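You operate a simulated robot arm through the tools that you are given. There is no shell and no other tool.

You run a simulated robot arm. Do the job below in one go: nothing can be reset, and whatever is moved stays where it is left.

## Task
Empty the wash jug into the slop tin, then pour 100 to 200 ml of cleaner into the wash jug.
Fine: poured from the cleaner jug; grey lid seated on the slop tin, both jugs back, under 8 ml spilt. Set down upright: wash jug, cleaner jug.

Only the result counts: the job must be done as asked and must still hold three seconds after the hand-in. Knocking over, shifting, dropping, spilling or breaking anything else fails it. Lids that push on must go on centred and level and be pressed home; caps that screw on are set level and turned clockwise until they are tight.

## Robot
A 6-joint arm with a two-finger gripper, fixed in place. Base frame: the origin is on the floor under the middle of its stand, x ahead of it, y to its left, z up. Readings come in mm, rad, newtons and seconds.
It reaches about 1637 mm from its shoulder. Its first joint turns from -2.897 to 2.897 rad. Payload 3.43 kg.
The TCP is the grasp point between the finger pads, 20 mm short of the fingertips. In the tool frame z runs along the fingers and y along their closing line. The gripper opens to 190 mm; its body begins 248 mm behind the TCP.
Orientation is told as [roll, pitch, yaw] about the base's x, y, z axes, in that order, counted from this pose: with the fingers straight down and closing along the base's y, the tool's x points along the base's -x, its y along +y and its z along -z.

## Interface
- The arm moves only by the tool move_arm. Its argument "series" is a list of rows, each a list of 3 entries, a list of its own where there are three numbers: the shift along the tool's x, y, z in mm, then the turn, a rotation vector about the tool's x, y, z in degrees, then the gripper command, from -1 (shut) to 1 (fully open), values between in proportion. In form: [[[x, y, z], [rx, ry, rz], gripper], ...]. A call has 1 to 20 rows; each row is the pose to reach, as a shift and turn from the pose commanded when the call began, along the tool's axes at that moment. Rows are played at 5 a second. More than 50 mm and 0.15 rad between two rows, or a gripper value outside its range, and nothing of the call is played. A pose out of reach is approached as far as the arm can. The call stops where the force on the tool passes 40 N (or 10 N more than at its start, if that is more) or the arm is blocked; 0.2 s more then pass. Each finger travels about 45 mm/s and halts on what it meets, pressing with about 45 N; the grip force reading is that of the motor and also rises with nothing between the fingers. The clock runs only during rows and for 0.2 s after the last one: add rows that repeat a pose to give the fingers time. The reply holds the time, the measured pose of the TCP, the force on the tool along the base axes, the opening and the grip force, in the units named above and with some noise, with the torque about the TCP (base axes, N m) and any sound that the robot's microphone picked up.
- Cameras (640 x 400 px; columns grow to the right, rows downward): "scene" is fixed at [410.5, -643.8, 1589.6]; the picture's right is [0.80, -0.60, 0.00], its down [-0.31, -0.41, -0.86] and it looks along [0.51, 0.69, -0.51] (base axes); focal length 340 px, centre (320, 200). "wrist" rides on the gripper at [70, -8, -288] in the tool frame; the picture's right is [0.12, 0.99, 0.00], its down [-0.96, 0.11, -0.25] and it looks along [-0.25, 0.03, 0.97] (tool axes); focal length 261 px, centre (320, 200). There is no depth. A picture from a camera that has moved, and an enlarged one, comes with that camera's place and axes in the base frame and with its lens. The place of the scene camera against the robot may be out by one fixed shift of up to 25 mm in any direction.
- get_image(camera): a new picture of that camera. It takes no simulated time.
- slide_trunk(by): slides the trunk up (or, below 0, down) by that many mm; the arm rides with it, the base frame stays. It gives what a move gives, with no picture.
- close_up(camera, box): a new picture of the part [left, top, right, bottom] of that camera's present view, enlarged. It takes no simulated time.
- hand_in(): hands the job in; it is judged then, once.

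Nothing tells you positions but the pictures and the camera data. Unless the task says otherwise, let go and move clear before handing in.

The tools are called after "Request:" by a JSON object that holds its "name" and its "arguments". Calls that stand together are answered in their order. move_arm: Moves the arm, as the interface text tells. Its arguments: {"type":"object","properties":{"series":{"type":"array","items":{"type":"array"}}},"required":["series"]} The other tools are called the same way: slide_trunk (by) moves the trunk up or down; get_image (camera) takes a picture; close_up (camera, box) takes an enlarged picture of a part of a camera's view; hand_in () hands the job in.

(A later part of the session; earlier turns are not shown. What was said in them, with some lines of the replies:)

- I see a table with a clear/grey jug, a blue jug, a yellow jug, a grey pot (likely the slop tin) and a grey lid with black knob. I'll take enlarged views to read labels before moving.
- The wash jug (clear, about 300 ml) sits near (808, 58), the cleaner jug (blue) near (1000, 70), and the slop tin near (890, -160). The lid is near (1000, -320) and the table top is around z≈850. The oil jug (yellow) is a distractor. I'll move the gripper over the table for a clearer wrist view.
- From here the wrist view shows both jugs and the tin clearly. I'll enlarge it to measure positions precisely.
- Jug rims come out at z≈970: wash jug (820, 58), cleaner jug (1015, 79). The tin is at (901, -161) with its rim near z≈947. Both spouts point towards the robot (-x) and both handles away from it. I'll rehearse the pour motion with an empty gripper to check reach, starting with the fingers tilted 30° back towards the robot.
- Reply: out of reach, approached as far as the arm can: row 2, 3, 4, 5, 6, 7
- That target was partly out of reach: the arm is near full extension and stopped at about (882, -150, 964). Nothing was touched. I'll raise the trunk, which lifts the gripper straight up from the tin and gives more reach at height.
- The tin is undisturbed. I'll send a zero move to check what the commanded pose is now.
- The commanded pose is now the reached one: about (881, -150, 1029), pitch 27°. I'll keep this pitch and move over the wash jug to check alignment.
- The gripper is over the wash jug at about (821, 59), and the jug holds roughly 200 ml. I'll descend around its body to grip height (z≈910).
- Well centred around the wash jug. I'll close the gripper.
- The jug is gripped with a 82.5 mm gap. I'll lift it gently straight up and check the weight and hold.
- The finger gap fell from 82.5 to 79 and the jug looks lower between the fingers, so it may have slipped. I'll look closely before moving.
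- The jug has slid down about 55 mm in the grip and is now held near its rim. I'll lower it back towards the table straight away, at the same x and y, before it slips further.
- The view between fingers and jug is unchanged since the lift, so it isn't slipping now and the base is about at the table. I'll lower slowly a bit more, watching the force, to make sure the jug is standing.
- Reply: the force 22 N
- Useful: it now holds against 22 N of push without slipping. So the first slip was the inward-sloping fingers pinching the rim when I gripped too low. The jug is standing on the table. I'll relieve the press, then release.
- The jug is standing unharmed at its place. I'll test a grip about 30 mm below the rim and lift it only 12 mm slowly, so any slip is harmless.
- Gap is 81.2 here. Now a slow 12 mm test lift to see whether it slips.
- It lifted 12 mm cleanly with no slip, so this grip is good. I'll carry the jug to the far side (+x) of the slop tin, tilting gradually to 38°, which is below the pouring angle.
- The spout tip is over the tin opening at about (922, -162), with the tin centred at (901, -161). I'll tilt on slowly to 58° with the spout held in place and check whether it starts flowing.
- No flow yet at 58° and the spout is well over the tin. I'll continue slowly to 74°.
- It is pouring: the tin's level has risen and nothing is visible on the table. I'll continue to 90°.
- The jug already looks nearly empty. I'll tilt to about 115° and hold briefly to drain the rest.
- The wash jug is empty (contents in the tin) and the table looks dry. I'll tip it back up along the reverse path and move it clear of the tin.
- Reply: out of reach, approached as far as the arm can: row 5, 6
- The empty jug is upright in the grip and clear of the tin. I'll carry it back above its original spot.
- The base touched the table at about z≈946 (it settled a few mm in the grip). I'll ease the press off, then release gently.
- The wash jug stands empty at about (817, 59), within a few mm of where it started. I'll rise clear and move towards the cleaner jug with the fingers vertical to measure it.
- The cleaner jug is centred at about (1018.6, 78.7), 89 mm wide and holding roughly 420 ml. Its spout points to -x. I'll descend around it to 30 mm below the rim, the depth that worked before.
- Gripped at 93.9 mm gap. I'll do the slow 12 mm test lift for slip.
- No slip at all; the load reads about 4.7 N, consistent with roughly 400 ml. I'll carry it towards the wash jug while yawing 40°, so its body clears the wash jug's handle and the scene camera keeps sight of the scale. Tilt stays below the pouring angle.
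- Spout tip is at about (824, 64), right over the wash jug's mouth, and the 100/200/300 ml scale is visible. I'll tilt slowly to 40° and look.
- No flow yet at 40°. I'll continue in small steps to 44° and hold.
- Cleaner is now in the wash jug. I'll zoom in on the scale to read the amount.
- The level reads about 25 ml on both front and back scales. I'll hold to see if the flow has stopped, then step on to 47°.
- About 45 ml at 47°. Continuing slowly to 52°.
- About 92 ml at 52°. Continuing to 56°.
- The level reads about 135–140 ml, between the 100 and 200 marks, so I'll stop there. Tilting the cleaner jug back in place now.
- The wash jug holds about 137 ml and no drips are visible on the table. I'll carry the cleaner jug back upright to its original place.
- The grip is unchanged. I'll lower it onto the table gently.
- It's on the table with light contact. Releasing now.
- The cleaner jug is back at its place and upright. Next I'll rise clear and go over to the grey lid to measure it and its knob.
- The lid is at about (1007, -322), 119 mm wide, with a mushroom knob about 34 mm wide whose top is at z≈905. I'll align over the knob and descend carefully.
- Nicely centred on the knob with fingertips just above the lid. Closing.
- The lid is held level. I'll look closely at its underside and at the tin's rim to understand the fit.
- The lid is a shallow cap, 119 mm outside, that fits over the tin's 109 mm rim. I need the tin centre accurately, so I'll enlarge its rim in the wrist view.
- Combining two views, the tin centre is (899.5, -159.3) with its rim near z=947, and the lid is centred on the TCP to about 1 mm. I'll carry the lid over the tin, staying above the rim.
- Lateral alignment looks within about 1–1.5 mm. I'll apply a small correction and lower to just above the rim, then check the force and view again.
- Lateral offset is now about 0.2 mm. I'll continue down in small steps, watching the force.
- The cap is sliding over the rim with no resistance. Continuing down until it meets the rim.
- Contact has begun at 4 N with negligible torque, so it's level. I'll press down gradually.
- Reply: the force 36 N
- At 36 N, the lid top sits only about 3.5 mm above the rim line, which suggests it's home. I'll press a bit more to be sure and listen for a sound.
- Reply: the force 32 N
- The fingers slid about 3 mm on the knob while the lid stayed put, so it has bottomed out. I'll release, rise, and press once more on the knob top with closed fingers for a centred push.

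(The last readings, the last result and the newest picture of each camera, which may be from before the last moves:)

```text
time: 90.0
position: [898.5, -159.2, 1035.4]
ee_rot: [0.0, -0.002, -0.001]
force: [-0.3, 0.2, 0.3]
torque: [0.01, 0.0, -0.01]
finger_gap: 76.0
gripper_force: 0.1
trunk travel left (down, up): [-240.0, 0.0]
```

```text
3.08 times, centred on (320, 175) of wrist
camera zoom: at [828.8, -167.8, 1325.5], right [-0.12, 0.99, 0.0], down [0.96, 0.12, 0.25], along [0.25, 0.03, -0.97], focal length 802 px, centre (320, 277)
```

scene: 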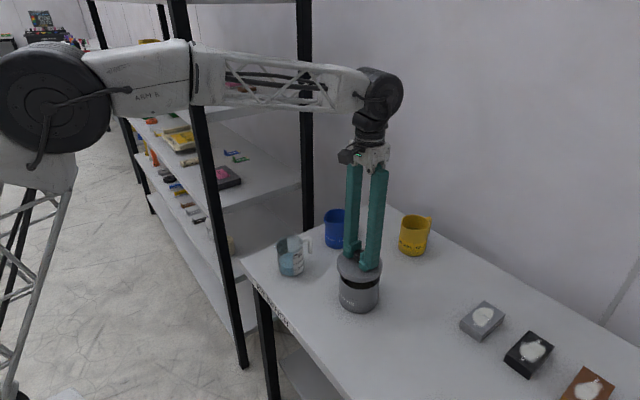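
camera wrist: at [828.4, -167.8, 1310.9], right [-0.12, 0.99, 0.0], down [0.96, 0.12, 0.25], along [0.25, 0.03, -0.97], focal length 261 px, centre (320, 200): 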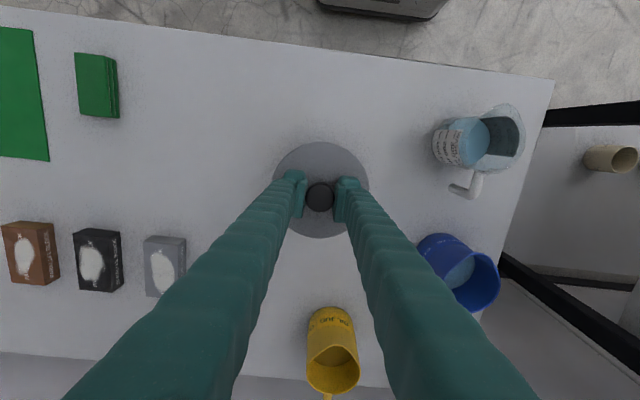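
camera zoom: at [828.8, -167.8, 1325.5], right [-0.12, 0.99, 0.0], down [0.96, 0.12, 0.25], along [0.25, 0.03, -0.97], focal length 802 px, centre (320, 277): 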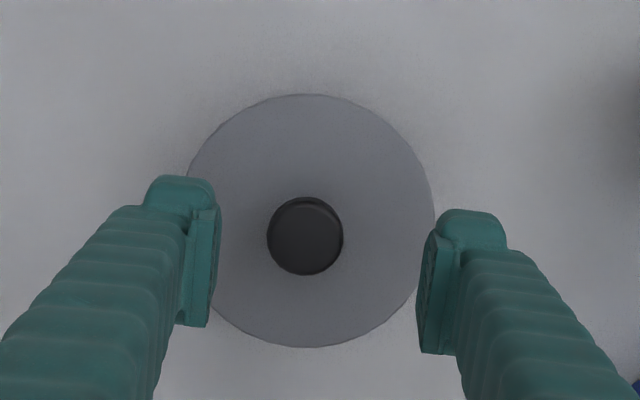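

The lid now looks shifted a few mm to one side after release. I'll measure closely before doing anything.

Request:
{"name": "close_up", "arguments": {"camera": "scene", "box": [340, 260, 380, 300]}}

Request:
{"name": "close_up", "arguments": {"camera": "scene", "box": [345, 250, 375, 280]}}

Request:
{"name": "close_up", "arguments": {"camera": "wrist", "box": [280, 130, 360, 220]}}

```text
10.00 times, centred on (360, 280) of scene
camera zoom: at [410.5, -643.8, 1589.6], right [0.8, -0.6, 0.0], down [-0.31, -0.41, -0.86], along [0.51, 0.69, -0.51], focal length 3403 px, centre (-80, -600)
```

zoom: 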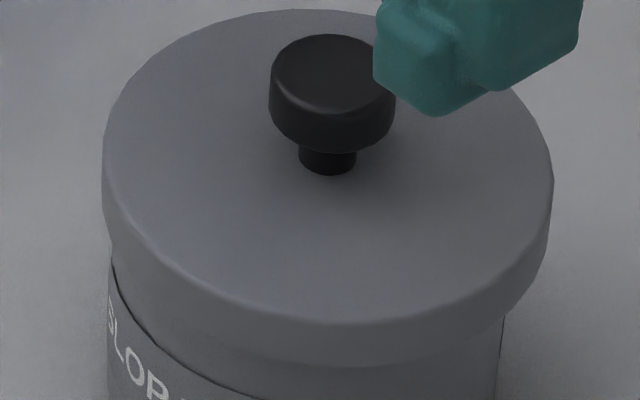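

```text
13.33 times, centred on (360, 265) of scene
camera zoom: at [410.5, -643.8, 1589.6], right [0.8, -0.6, 0.0], down [-0.31, -0.41, -0.86], along [0.51, 0.69, -0.51], focal length 4538 px, centre (-213, -667)
```

zoom: 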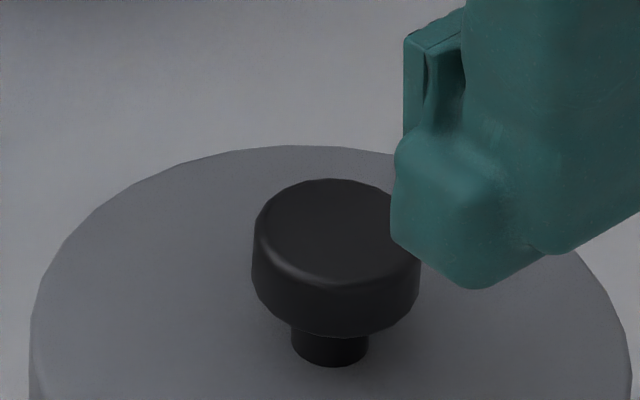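

```text
4.44 times, centred on (320, 175) of wrist
camera zoom: at [828.8, -167.8, 1325.5], right [-0.12, 0.99, 0.0], down [0.96, 0.12, 0.25], along [0.25, 0.03, -0.97], focal length 1158 px, centre (320, 311)
```

zoom: 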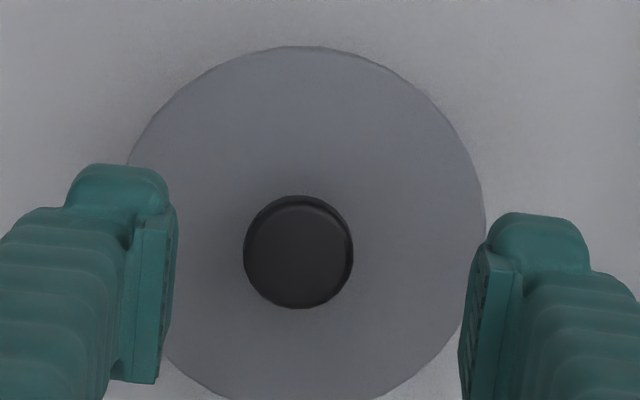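

The lid seems to have shifted about 5 mm towards -y when the fingers opened. I'll get a second view from the robot side (wrist camera tilted) to measure lid versus tin overhang left and right.

Request:
{"name": "move_arm", "arguments": {"series": [[[0, 0, -30], [0, -5, 0], -0.2], [[-10, 0, -50], [0, -13, 0], -0.2], [[-25, 0, -50], [0, -21, 0], -0.2], [[-38, 0, -45], [0, -29, 0], -0.2], [[-50, 0, -35], [0, -37, 0], -0.2], [[-60, 0, -28], [0, -45, 0], -0.2], [[-63, 0, -25], [0, -47, 0], -0.2], [[-63, 0, -25], [0, -47, 0], -0.2]]}}

Request:
{"name": "get_image", "arguments": {"camera": "wrist"}}

Request:
{"name": "close_up", "arguments": {"camera": "wrist", "box": [270, 20, 390, 150]}}

Request:
{"name": "close_up", "arguments": {"camera": "scene", "box": [330, 250, 390, 320]}}

```text
time: 91.8
position: [962.8, -159.9, 1062.5]
ee_rot: [0.0, -0.821, -0.001]
force: [0.2, 0.4, -0.4]
torque: [-0.03, 0.0, -0.02]
finger_gap: 75.7
gripper_force: 0.1
trunk travel left (down, up): [-240.0, 0.0]
```

```text
taken
camera wrist: at [704.7, -168.5, 1208.7], right [-0.08, 0.99, -0.09], down [0.47, 0.12, 0.87], along [0.88, 0.03, -0.48], focal length 261 px, centre (320, 200)
```

wrist: 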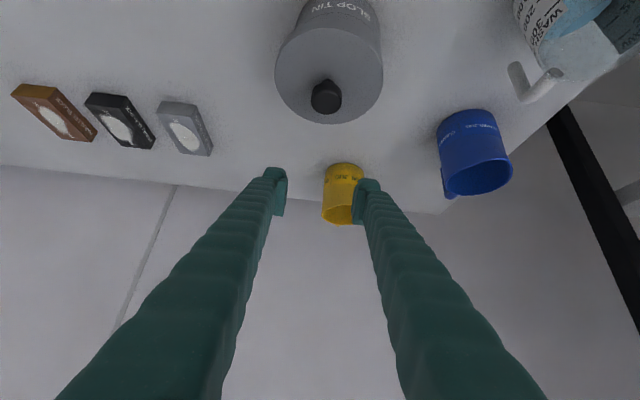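

```text
3.08 times, centred on (330, 85) of wrist
camera zoom: at [704.7, -168.5, 1208.7], right [-0.08, 0.99, -0.09], down [0.47, 0.12, 0.87], along [0.88, 0.03, -0.48], focal length 802 px, centre (289, 554)
```

zoom: 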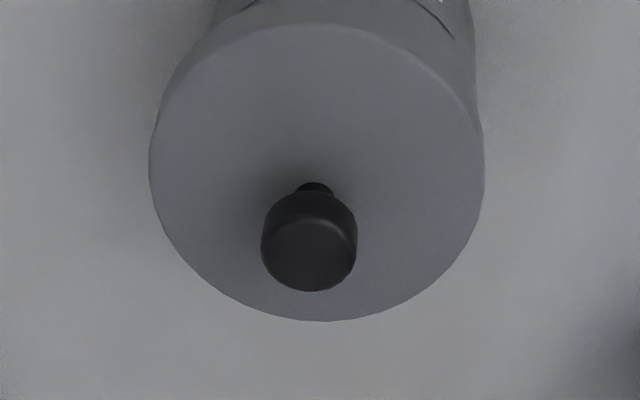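

```text
5.71 times, centred on (360, 285) of scene
camera zoom: at [410.5, -643.8, 1589.6], right [0.8, -0.6, 0.0], down [-0.31, -0.41, -0.86], along [0.51, 0.69, -0.51], focal length 1945 px, centre (91, -286)
```

zoom: 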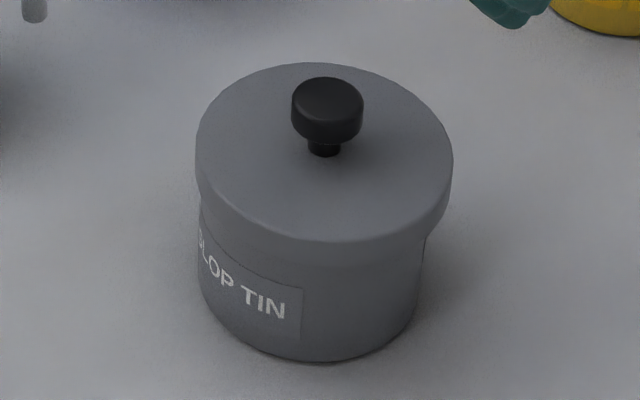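

Request:
{"name": "close_up", "arguments": {"camera": "wrist", "box": [265, 0, 395, 80]}}

Request:
{"name": "close_up", "arguments": {"camera": "scene", "box": [340, 260, 380, 300]}}

Request:
{"name": "close_up", "arguments": {"camera": "scene", "box": [340, 285, 380, 325]}}

```text
4.92 times, centred on (330, 40) of wrist
camera zoom: at [704.7, -168.5, 1208.7], right [-0.08, 0.99, -0.09], down [0.47, 0.12, 0.87], along [0.88, 0.03, -0.48], focal length 1283 px, centre (271, 988)
```

zoom: 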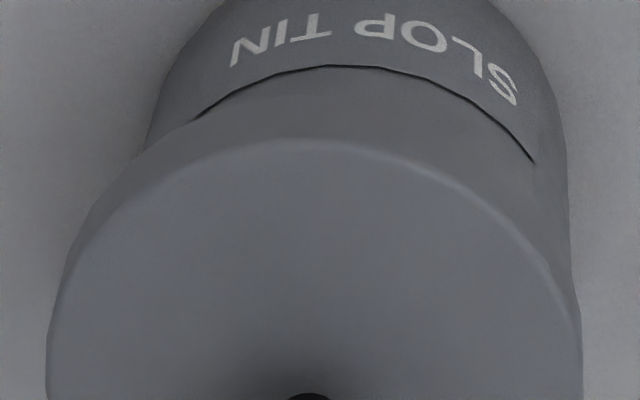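

```text
10.00 times, centred on (360, 280) of scene
camera zoom: at [410.5, -643.8, 1589.6], right [0.8, -0.6, 0.0], down [-0.31, -0.41, -0.86], along [0.51, 0.69, -0.51], focal length 3403 px, centre (-80, -600)
```

zoom: 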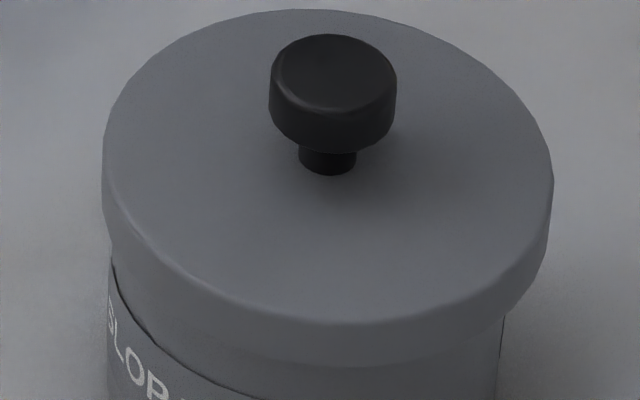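

```text
10.00 times, centred on (360, 305) of scene
camera zoom: at [410.5, -643.8, 1589.6], right [0.8, -0.6, 0.0], down [-0.31, -0.41, -0.86], along [0.51, 0.69, -0.51], focal length 3403 px, centre (-80, -850)
```

zoom: 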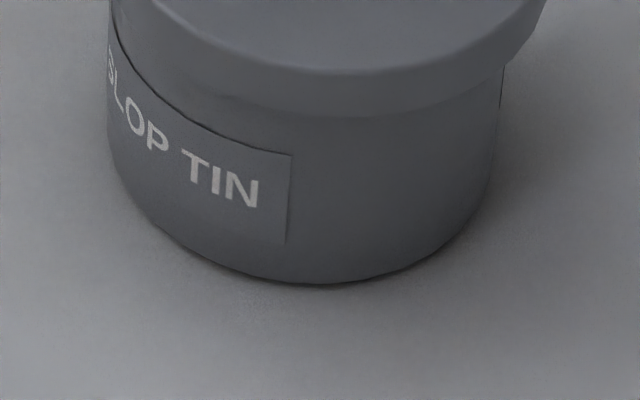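

The two views agree. The lid slid about 3–5 mm towards -y inside the cap's play when the fingers opened; it stayed level at the same height and the tin itself hasn't moved. I'll go back over the knob aligned with the tin's centre (y≈-162.4) and re-centre the lid by gripping the knob.

Request:
{"name": "move_arm", "arguments": {"series": [[[-0.4, -0.5, -17.9], [0, 8, 0], -0.2], [[1.1, -1, -34.2], [0, 16, 0], -0.2], [[11.3, -1.5, -45.2], [0, 24, 0], -0.2], [[23.2, -1.9, -50.6], [0, 32, 0], -0.2], [[35.9, -1.9, -49.6], [0, 40, 0], -0.2], [[48.3, -1.9, -40.8], [0, 47.04, 0], -0.2], [[62.9, -1.9, -27.2], [0, 47.04, 0], -0.2], [[62.9, -1.9, -27.2], [0, 47.04, 0], -0.2]]}}

Request:
{"name": "close_up", "arguments": {"camera": "wrist", "box": [250, 110, 390, 240]}}

```text
time: 93.6
position: [901.7, -161.3, 1035.9]
ee_rot: [0.0, 0.0, 0.001]
force: [1.3, -1.0, -0.2]
torque: [0.0, 0.02, -0.03]
finger_gap: 76.2
gripper_force: 0.0
trunk travel left (down, up): [-240.0, 0.0]
```

```text
3.08 times, centred on (320, 175) of wrist
camera zoom: at [830.7, -169.4, 1324.3], right [-0.12, 0.99, 0.0], down [0.96, 0.12, 0.25], along [0.25, 0.03, -0.97], focal length 802 px, centre (320, 277)
```

zoom: 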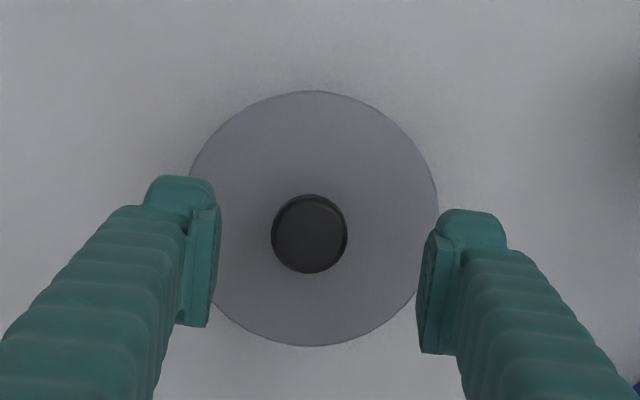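

Request:
{"name": "move_arm", "arguments": {"series": [[[0, 0, 20], [0, 0, 0], -0.2], [[0, 0, 40], [0, 0, 0], -0.2], [[0, 0, 52], [0, 0, 0], -0.2], [[0, 0, 58], [0, 0, 0], -0.2], [[0, 0, 58], [0, 0, 0], -0.2]]}}

Request:
{"name": "close_up", "arguments": {"camera": "scene", "box": [340, 250, 380, 290]}}

```text
time: 94.8
position: [899.6, -160.7, 978.3]
ee_rot: [0.0, -0.001, 0.0]
force: [0.0, 0.0, -0.2]
torque: [-0.04, 0.03, 0.0]
finger_gap: 75.9
gripper_force: 0.1
trunk travel left (down, up): [-240.0, 0.0]
```

```text
10.00 times, centred on (360, 270) of scene
camera zoom: at [410.5, -643.8, 1589.6], right [0.8, -0.6, 0.0], down [-0.31, -0.41, -0.86], along [0.51, 0.69, -0.51], focal length 3403 px, centre (-80, -500)
```

zoom: 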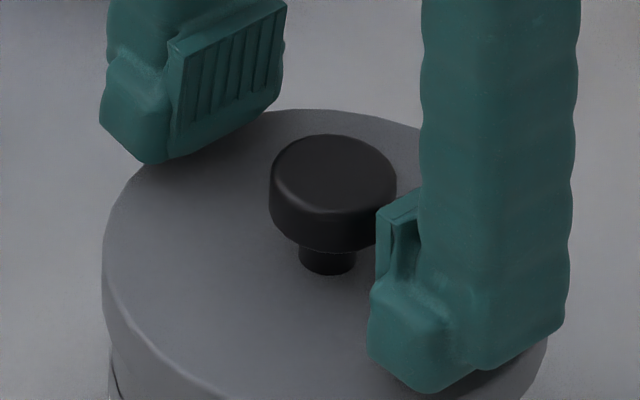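

I'll centre the lid by closing only to slightly wider than the knob (gap about 33), so there's no squeeze to disturb it on release.

Request:
{"name": "move_arm", "arguments": {"series": [[[0, 0, 0], [0, 0, 0], -0.4], [[0, 0, 0], [0, 0, 0], -0.55], [[0, 0, 0], [0, 0, 0], -0.62], [[0, 0, 0], [0, 0, 0], -0.66], [[0, 0, 0], [0, 0, 0], -0.66], [[0, 0, 0], [0, 0, 0], -0.66]]}}

Request:
{"name": "close_up", "arguments": {"camera": "wrist", "box": [260, 120, 380, 240]}}

Request:
{"name": "close_up", "arguments": {"camera": "scene", "box": [340, 260, 380, 300]}}

```text
time: 96.2
position: [899.3, -160.9, 978.6]
ee_rot: [-0.001, 0.001, -0.002]
force: [-0.1, -1.4, 0.0]
torque: [0.01, -0.01, 0.0]
finger_gap: 32.2
gripper_force: 0.5
trunk travel left (down, up): [-240.0, 0.0]
```

```text
3.33 times, centred on (320, 180) of wrist
camera zoom: at [830.9, -169.5, 1266.1], right [-0.12, 0.99, 0.0], down [0.96, 0.12, 0.25], along [0.25, 0.03, -0.97], focal length 869 px, centre (320, 267)
```

zoom: 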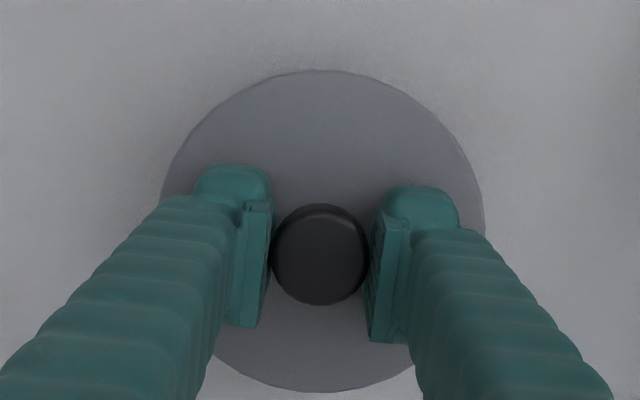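

```text
10.00 times, centred on (360, 280) of scene
camera zoom: at [410.5, -643.8, 1589.6], right [0.8, -0.6, 0.0], down [-0.31, -0.41, -0.86], along [0.51, 0.69, -0.51], focal length 3403 px, centre (-80, -600)
```

zoom: 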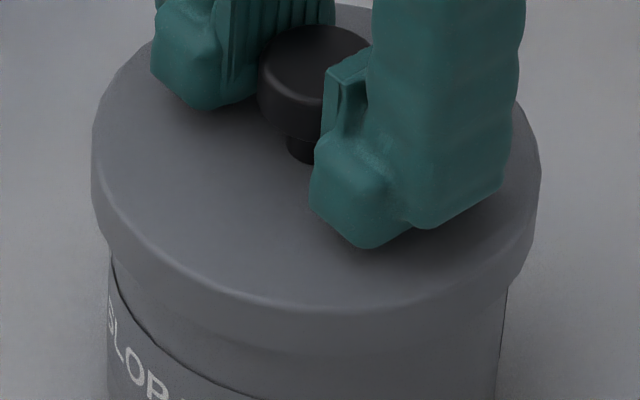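

The lid moved back to centre (scene column matches the tin axis). Now I'll open gently and check it stays.

Request:
{"name": "move_arm", "arguments": {"series": [[[0, 0, 0], [0, 0, 0], -0.62], [[0, 0, 0], [0, 0, 0], -0.5], [[0, 0, 0], [0, 0, 0], -0.35], [[0, 0, 0], [0, 0, 0], -0.2], [[0, 0, 0], [0, 0, 0], -0.2]]}}

Request:
{"name": "close_up", "arguments": {"camera": "scene", "box": [340, 260, 380, 300]}}

Request:
{"name": "close_up", "arguments": {"camera": "wrist", "box": [260, 120, 380, 240]}}

```text
time: 97.4
position: [901.3, -160.0, 977.9]
ee_rot: [-0.002, 0.0, -0.001]
force: [0.4, 0.2, -0.2]
torque: [0.0, -0.01, 0.01]
finger_gap: 76.1
gripper_force: 0.0
trunk travel left (down, up): [-240.0, 0.0]
```

```text
10.00 times, centred on (360, 280) of scene
camera zoom: at [410.5, -643.8, 1589.6], right [0.8, -0.6, 0.0], down [-0.31, -0.41, -0.86], along [0.51, 0.69, -0.51], focal length 3403 px, centre (-80, -600)
```

zoom: 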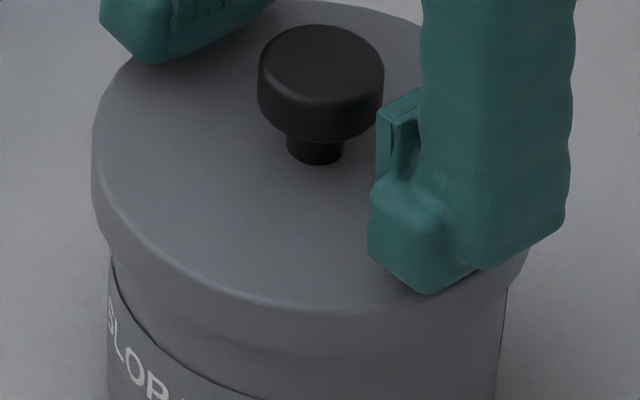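

```text
3.33 times, centred on (320, 180) of wrist
camera zoom: at [830.9, -169.5, 1266.1], right [-0.12, 0.99, 0.0], down [0.96, 0.12, 0.25], along [0.25, 0.03, -0.97], focal length 869 px, centre (320, 267)
```

zoom: 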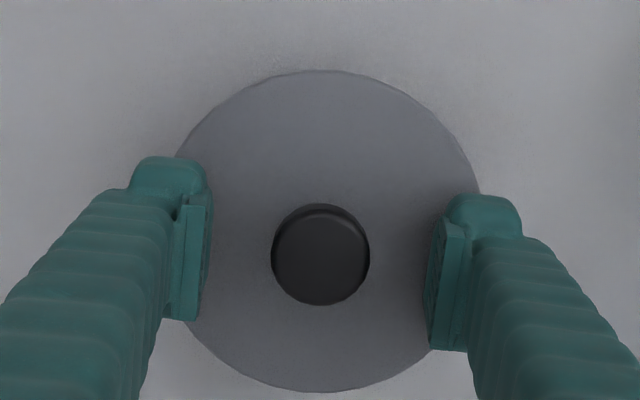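

The lid stays centred now. I'll rise, close the fingers, and give a straight, centred push on the knob top to make sure it's fully home.

Request:
{"name": "move_arm", "arguments": {"series": [[[0, 0, -15], [0, 0, 0], -0.2], [[0.6, 0, -40], [0, 0, 0], -0.2], [[1.2, 0, -50], [0, 0, 0], -0.5], [[1.2, 0, -50], [0, 0, 0], -1], [[1.2, 0, -50], [0, 0, 0], -1], [[1.2, 0, -50], [0, 0, 0], -1], [[1.2, 0, -50], [0, 0, 0], -1], [[1.2, 0, -40], [0, 0, 0], -1], [[1.2, 0, -32], [0, 0, 0], -1], [[1.2, 0, -32], [0, 0, 0], -1]]}}

Request:
{"name": "close_up", "arguments": {"camera": "scene", "box": [335, 240, 385, 300]}}

Request:
{"name": "close_up", "arguments": {"camera": "wrist", "box": [260, 120, 380, 240]}}

```text
time: 99.6
position: [898.6, -161.2, 1010.0]
ee_rot: [0.001, -0.002, 0.0]
force: [-0.4, 0.3, -0.4]
torque: [-0.01, -0.03, -0.03]
finger_gap: 0.0
gripper_force: 34.0
trunk travel left (down, up): [-240.0, 0.0]
```

```text
6.67 times, centred on (360, 270) of scene
camera zoom: at [410.5, -643.8, 1589.6], right [0.8, -0.6, 0.0], down [-0.31, -0.41, -0.86], along [0.51, 0.69, -0.51], focal length 2269 px, centre (53, -267)
```

zoom: 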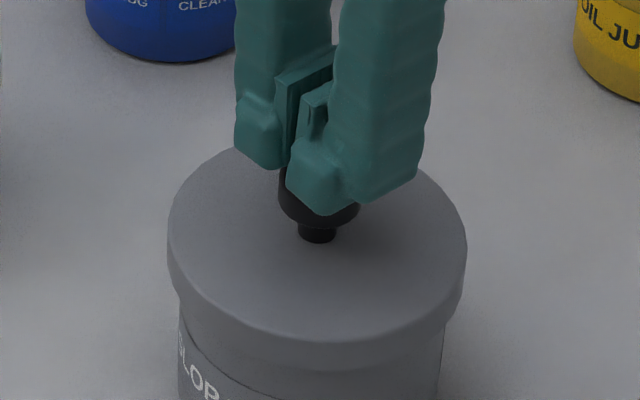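

```text
3.33 times, centred on (320, 180) of wrist
camera zoom: at [829.5, -169.6, 1298.0], right [-0.12, 0.99, 0.0], down [0.96, 0.12, 0.25], along [0.25, 0.03, -0.97], focal length 869 px, centre (320, 267)
```

zoom: 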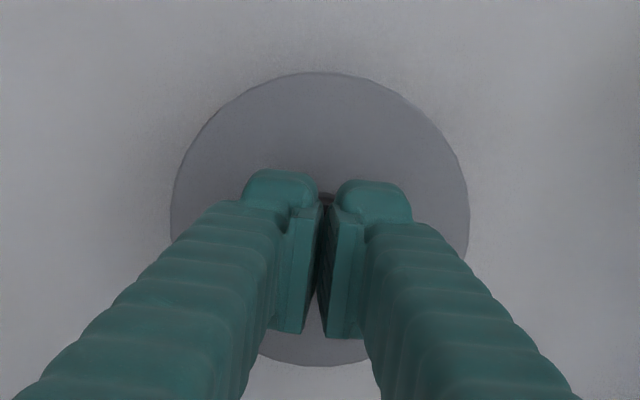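

Request:
{"name": "move_arm", "arguments": {"series": [[[0, 0, 3], [0, 0, 0], -1], [[0, 0, 6], [0, 0, 0], -1], [[0, 0, 8], [0, 0, 0], -1], [[0, 0, 8], [0, 0, 0], -1]]}}

```text
time: 100.6
position: [899.6, -160.9, 1003.6]
ee_rot: [0.001, -0.001, 0.001]
force: [1.2, -1.0, 14.8]
torque: [-0.02, 0.0, 0.02]
finger_gap: 5.8
gripper_force: 34.4
trunk travel left (down, up): [-240.0, 0.0]
```

The tapered tips are spreading on the knob rather than pushing squarely, so I'll back off. Instead I'll press on the lid's flat top with both fingertips straddling the knob.

Request:
{"name": "move_arm", "arguments": {"series": [[[0, 0, -10], [0, 0, 0], -1], [[0, 0, -30], [0, 0, 0], -0.8], [[0, 0, -30], [0, 0, 0], -0.45], [[0, 0, -30], [0, 0, 0], -0.45], [[0, 0, -30], [0, 0, 0], -0.45], [[0, 0, -30], [0, 0, 0], -0.45]]}}

Request:
{"name": "close_up", "arguments": {"camera": "wrist", "box": [260, 120, 380, 240]}}

Request:
{"name": "close_up", "arguments": {"camera": "scene", "box": [340, 260, 380, 300]}}

```text
time: 102.0
position: [898.2, -159.1, 1031.1]
ee_rot: [0.0, 0.0, 0.001]
force: [0.2, 0.0, -1.0]
torque: [0.0, -0.02, 0.04]
finger_gap: 52.3
gripper_force: 0.0
trunk travel left (down, up): [-240.0, 0.0]
```

```text
3.33 times, centred on (320, 180) of wrist
camera zoom: at [829.0, -169.2, 1320.6], right [-0.12, 0.99, 0.0], down [0.96, 0.12, 0.25], along [0.25, 0.03, -0.97], focal length 869 px, centre (320, 267)
```

zoom: 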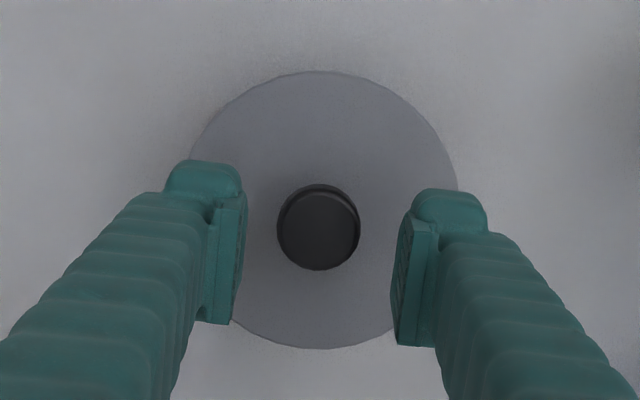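

```text
10.00 times, centred on (360, 280) of scene
camera zoom: at [410.5, -643.8, 1589.6], right [0.8, -0.6, 0.0], down [-0.31, -0.41, -0.86], along [0.51, 0.69, -0.51], focal length 3403 px, centre (-80, -600)
```

zoom: 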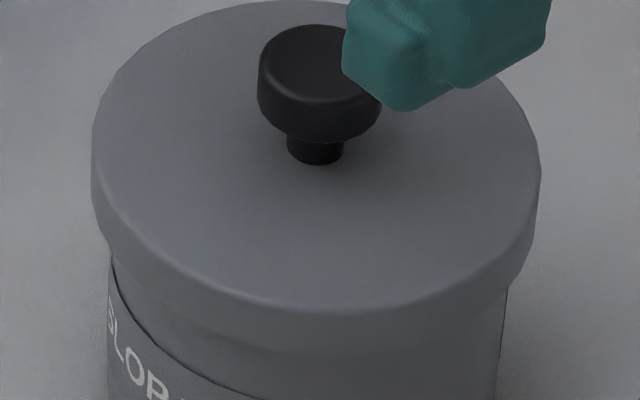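

Request:
{"name": "move_arm", "arguments": {"series": [[[0, 0, 20], [0, 0, 0], -0.45], [[0, 0, 40], [0, 0, 0], -0.45], [[0, 0, 55], [0, 0, 0], -0.45], [[0, 0, 60], [0, 0, 0], -0.45], [[0, 0, 62], [0, 0, 0], -0.45], [[0, 0, 62], [0, 0, 0], -0.45]]}}

Request:
{"name": "close_up", "arguments": {"camera": "scene", "box": [335, 250, 385, 300]}}

```text
time: 103.4
position: [897.6, -159.4, 972.0]
ee_rot: [0.001, -0.004, 0.0]
force: [-7.2, 0.3, 34.4]
torque: [0.0, 0.21, 0.02]
finger_gap: 52.2
gripper_force: 0.0
trunk travel left (down, up): [-240.0, 0.0]
```

```text
8.00 times, centred on (360, 275) of scene
camera zoom: at [410.5, -643.8, 1589.6], right [0.8, -0.6, 0.0], down [-0.31, -0.41, -0.86], along [0.51, 0.69, -0.51], focal length 2722 px, centre (0, -400)
```

zoom: 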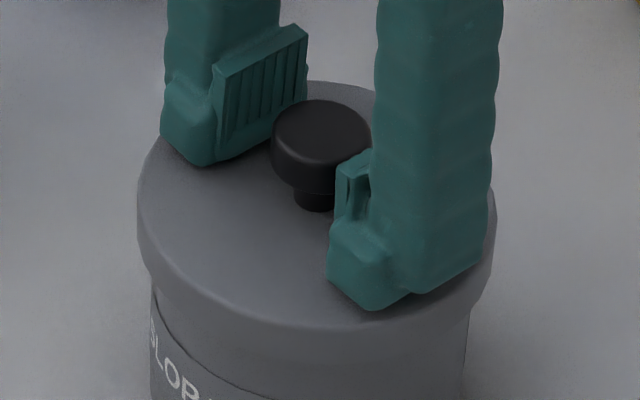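

That pressed the lid down with 34 N evenly on its top. Now I'll lift straight off and check.

Request:
{"name": "move_arm", "arguments": {"series": [[[0, 0, -3], [0, 0, 0], -0.45], [[0, 0, -8], [0, 0, 0], -0.45], [[0, 0, -25], [0, 0, 0], -0.45], [[0, 0, -50], [0, 0, 0], -0.45], [[0, 0, -70], [0, 0, 0], -0.45], [[0, 0, -70], [0, 0, 0], -0.45]]}}

Request:
{"name": "close_up", "arguments": {"camera": "scene", "box": [340, 260, 380, 300]}}

Request:
{"name": "close_up", "arguments": {"camera": "scene", "box": [340, 285, 380, 325]}}

Request:
{"name": "close_up", "arguments": {"camera": "wrist", "box": [260, 120, 380, 240]}}

```text
time: 104.8
position: [898.6, -161.6, 1040.1]
ee_rot: [0.001, 0.001, 0.0]
force: [0.3, 0.0, -0.2]
torque: [0.0, 0.01, 0.01]
finger_gap: 52.2
gripper_force: 0.1
trunk travel left (down, up): [-240.0, 0.0]
```

```text
10.00 times, centred on (360, 280) of scene
camera zoom: at [410.5, -643.8, 1589.6], right [0.8, -0.6, 0.0], down [-0.31, -0.41, -0.86], along [0.51, 0.69, -0.51], focal length 3403 px, centre (-80, -600)
```

zoom: 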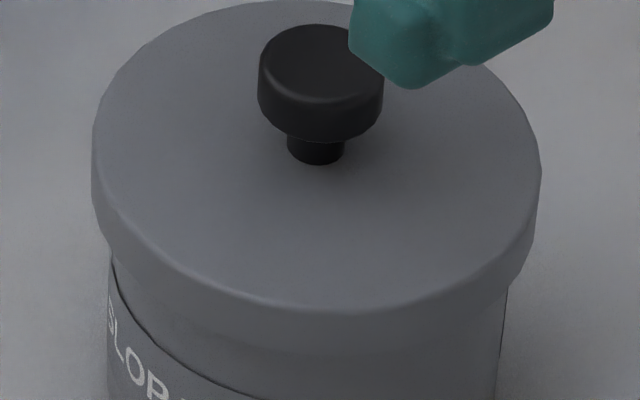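

```text
10.00 times, centred on (360, 305) of scene
camera zoom: at [410.5, -643.8, 1589.6], right [0.8, -0.6, 0.0], down [-0.31, -0.41, -0.86], along [0.51, 0.69, -0.51], focal length 3403 px, centre (-80, -850)
```

zoom: 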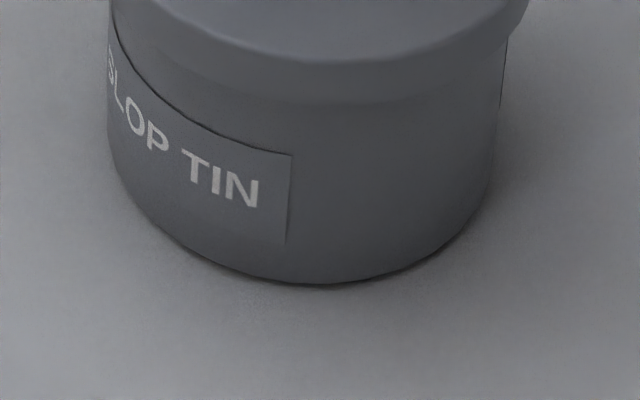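

```text
3.33 times, centred on (320, 180) of wrist
camera zoom: at [829.3, -170.6, 1329.0], right [-0.12, 0.99, 0.0], down [0.96, 0.12, 0.25], along [0.25, 0.03, -0.97], focal length 869 px, centre (320, 267)
```

zoom: 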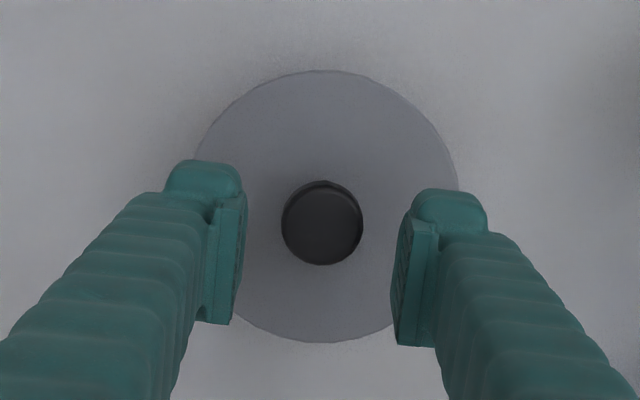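

Lid and tin look aligned and unmoved in the scene view. I'll take the robot-side view once more to confirm left/right centring and check the rest of the table.

Request:
{"name": "move_arm", "arguments": {"series": [[[0, 0, -30], [0, -5, 0], -0.45], [[-10, 0, -50], [0, -13, 0], -0.45], [[-25, 0, -50], [0, -21, 0], -0.45], [[-38, 0, -45], [0, -29, 0], -0.45], [[-50, 0, -35], [0, -37, 0], -0.45], [[-60, 0, -28], [0, -45, 0], -0.45], [[-63, 0, -25], [0, -47, 0], -0.45], [[-63, 0, -25], [0, -47, 0], -0.45]]}}

Request:
{"name": "get_image", "arguments": {"camera": "wrist"}}

Request:
{"name": "close_up", "arguments": {"camera": "wrist", "box": [265, 0, 395, 80]}}

Request:
{"name": "get_image", "arguments": {"camera": "scene"}}

```text
time: 106.6
position: [961.3, -161.2, 1064.7]
ee_rot: [0.001, -0.82, 0.001]
force: [-0.4, 0.8, -0.6]
torque: [-0.03, 0.03, 0.05]
finger_gap: 52.1
gripper_force: 0.1
trunk travel left (down, up): [-240.0, 0.0]
```

```text
taken
camera wrist: at [703.5, -170.2, 1210.3], right [-0.08, 0.99, -0.09], down [0.47, 0.12, 0.87], along [0.88, 0.03, -0.48], focal length 261 px, centre (320, 200)
```

wrist: 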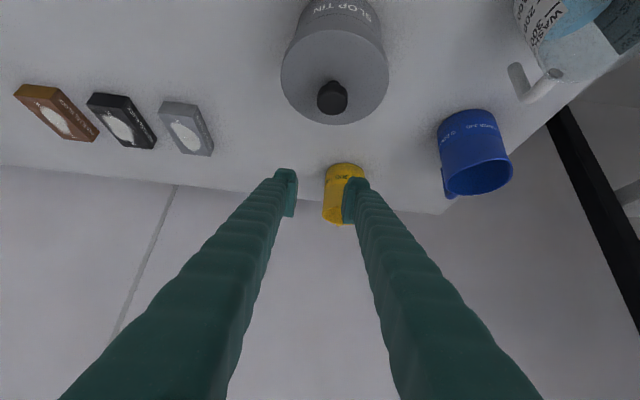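

```text
4.92 times, centred on (330, 40) of wrist
camera zoom: at [703.5, -170.2, 1210.3], right [-0.08, 0.99, -0.09], down [0.47, 0.12, 0.87], along [0.88, 0.03, -0.48], focal length 1283 px, centre (271, 988)
```

zoom: 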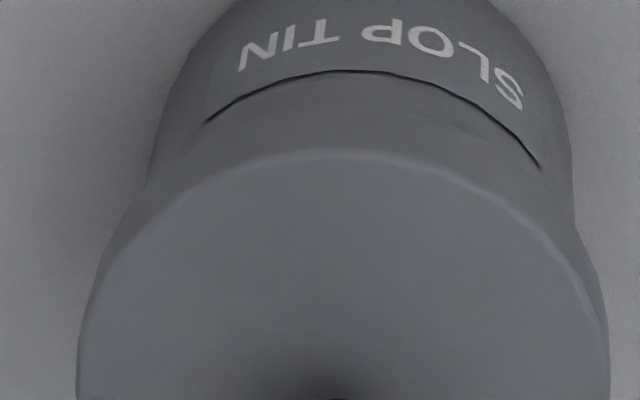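

```text
taken
```

scene: 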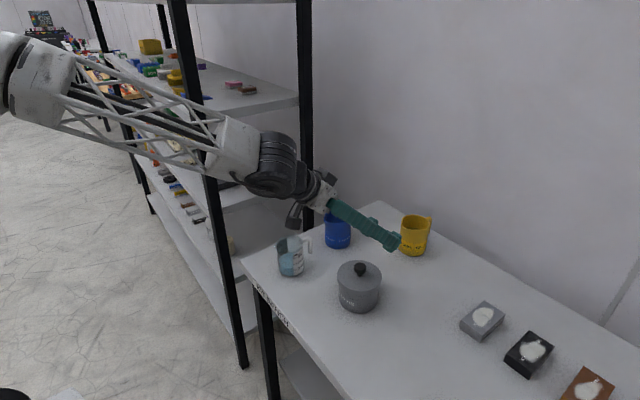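

Both views now show the lid centred on the tin to within a fraction of a millimetre and seated. I'll retract the arm clear and do a last check of the jugs and table.

Request:
{"name": "move_arm", "arguments": {"series": [[[0, 0, -40], [0, 0, 0], -0.45], [[0, 0, -80], [0, 0, 0], -0.45], [[0, 0, -120], [0, 0, 0], -0.45], [[0, 0, -160], [0, 0, 0], -0.45], [[0, 0, -200], [0, 0, 0], -0.45], [[0, 0, -200], [0, 0, 0], -0.45]]}}

Request:
{"name": "get_image", "arguments": {"camera": "scene"}}

Request:
{"name": "close_up", "arguments": {"camera": "scene", "box": [260, 190, 450, 320]}}

Request:
{"name": "close_up", "arguments": {"camera": "scene", "box": [272, 230, 322, 282]}}

Request:
{"name": "get_image", "arguments": {"camera": "wrist"}}

```text
time: 108.0
position: [815.1, -161.5, 1200.9]
ee_rot: [0.002, -0.82, 0.0]
force: [1.0, 0.8, 0.0]
torque: [0.02, -0.03, -0.03]
finger_gap: 52.2
gripper_force: 0.0
trunk travel left (down, up): [-240.0, 0.0]
```

```text
taken
```

scene: 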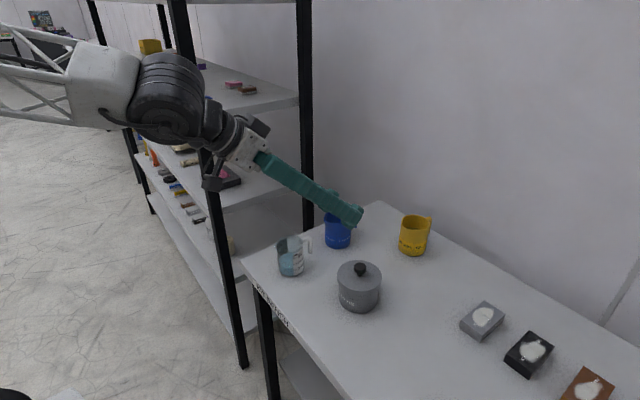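

```text
3.08 times, centred on (355, 255) of scene
camera zoom: at [410.5, -643.8, 1589.6], right [0.8, -0.6, 0.0], down [-0.31, -0.41, -0.86], along [0.51, 0.69, -0.51], focal length 1047 px, centre (212, 31)
```

zoom: 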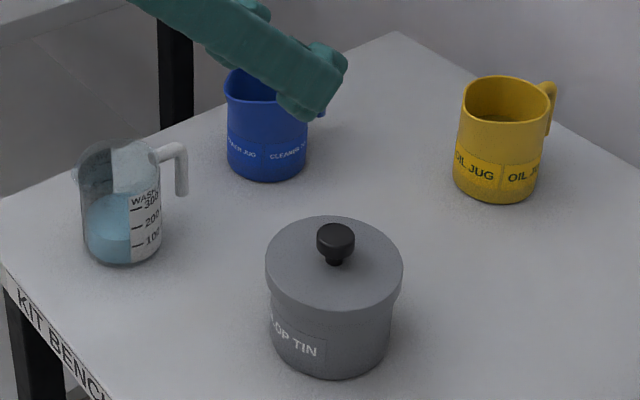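

```text
7.69 times, centred on (297, 256) of scene
camera zoom: at [410.5, -643.8, 1589.6], right [0.8, -0.6, 0.0], down [-0.31, -0.41, -0.86], along [0.51, 0.69, -0.51], focal length 2618 px, centre (497, -231)
```

zoom: 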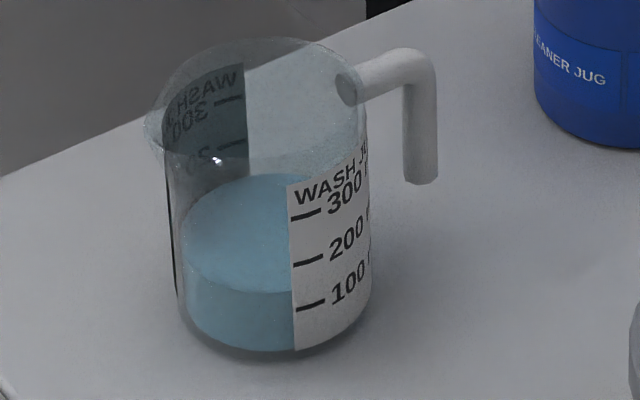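

```text
taken
camera wrist: at [558.4, -171.0, 1346.5], right [-0.08, 0.99, -0.09], down [0.47, 0.11, 0.87], along [0.88, 0.03, -0.48], focal length 261 px, centre (320, 200)
```

wrist: 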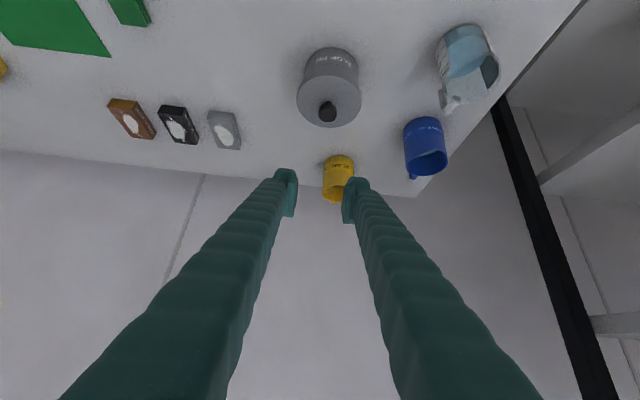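

Final state:
- **Wash jug:** upright within a few mm of its original place, holding about 137 ml of cleaner.
- **Cleaner jug:** back in its place, upright.
- **Lid:** seated and centred on the slop tin.
- **Table:** no spill visible.

The arm is clear, so I'm handing in.

Request:
{"name": "hand_in", "arguments": {}}

```text
The job is handed in.
```

The job is handed in: the wash jug was emptied into the slop tin and refilled with about 137 ml of cleaner, inside the 100–200 ml range. I don't have the judge's result; everything below comes from the pictures and force readings.

- **Wash jug:** it looked empty before the refill. It is upright, about 4–6 mm from where it started. On the first lift it slid about 55 mm down in my grip; I set it down and gripped it again, with no visible spill.
- **Cleaner jug:** it is back in its original place, upright, and was the only jug poured from.
- **Slop tin lid:** it slid a few millimetres sideways when I first let go, so I re-centred it. I then pressed it down with about 34 N. Two views show it level and centred on the tin. I heard no click, so I judged it fully home by its height above the rim.
- **Table:** no spill was visible, and I saw no sign that anything else had moved.
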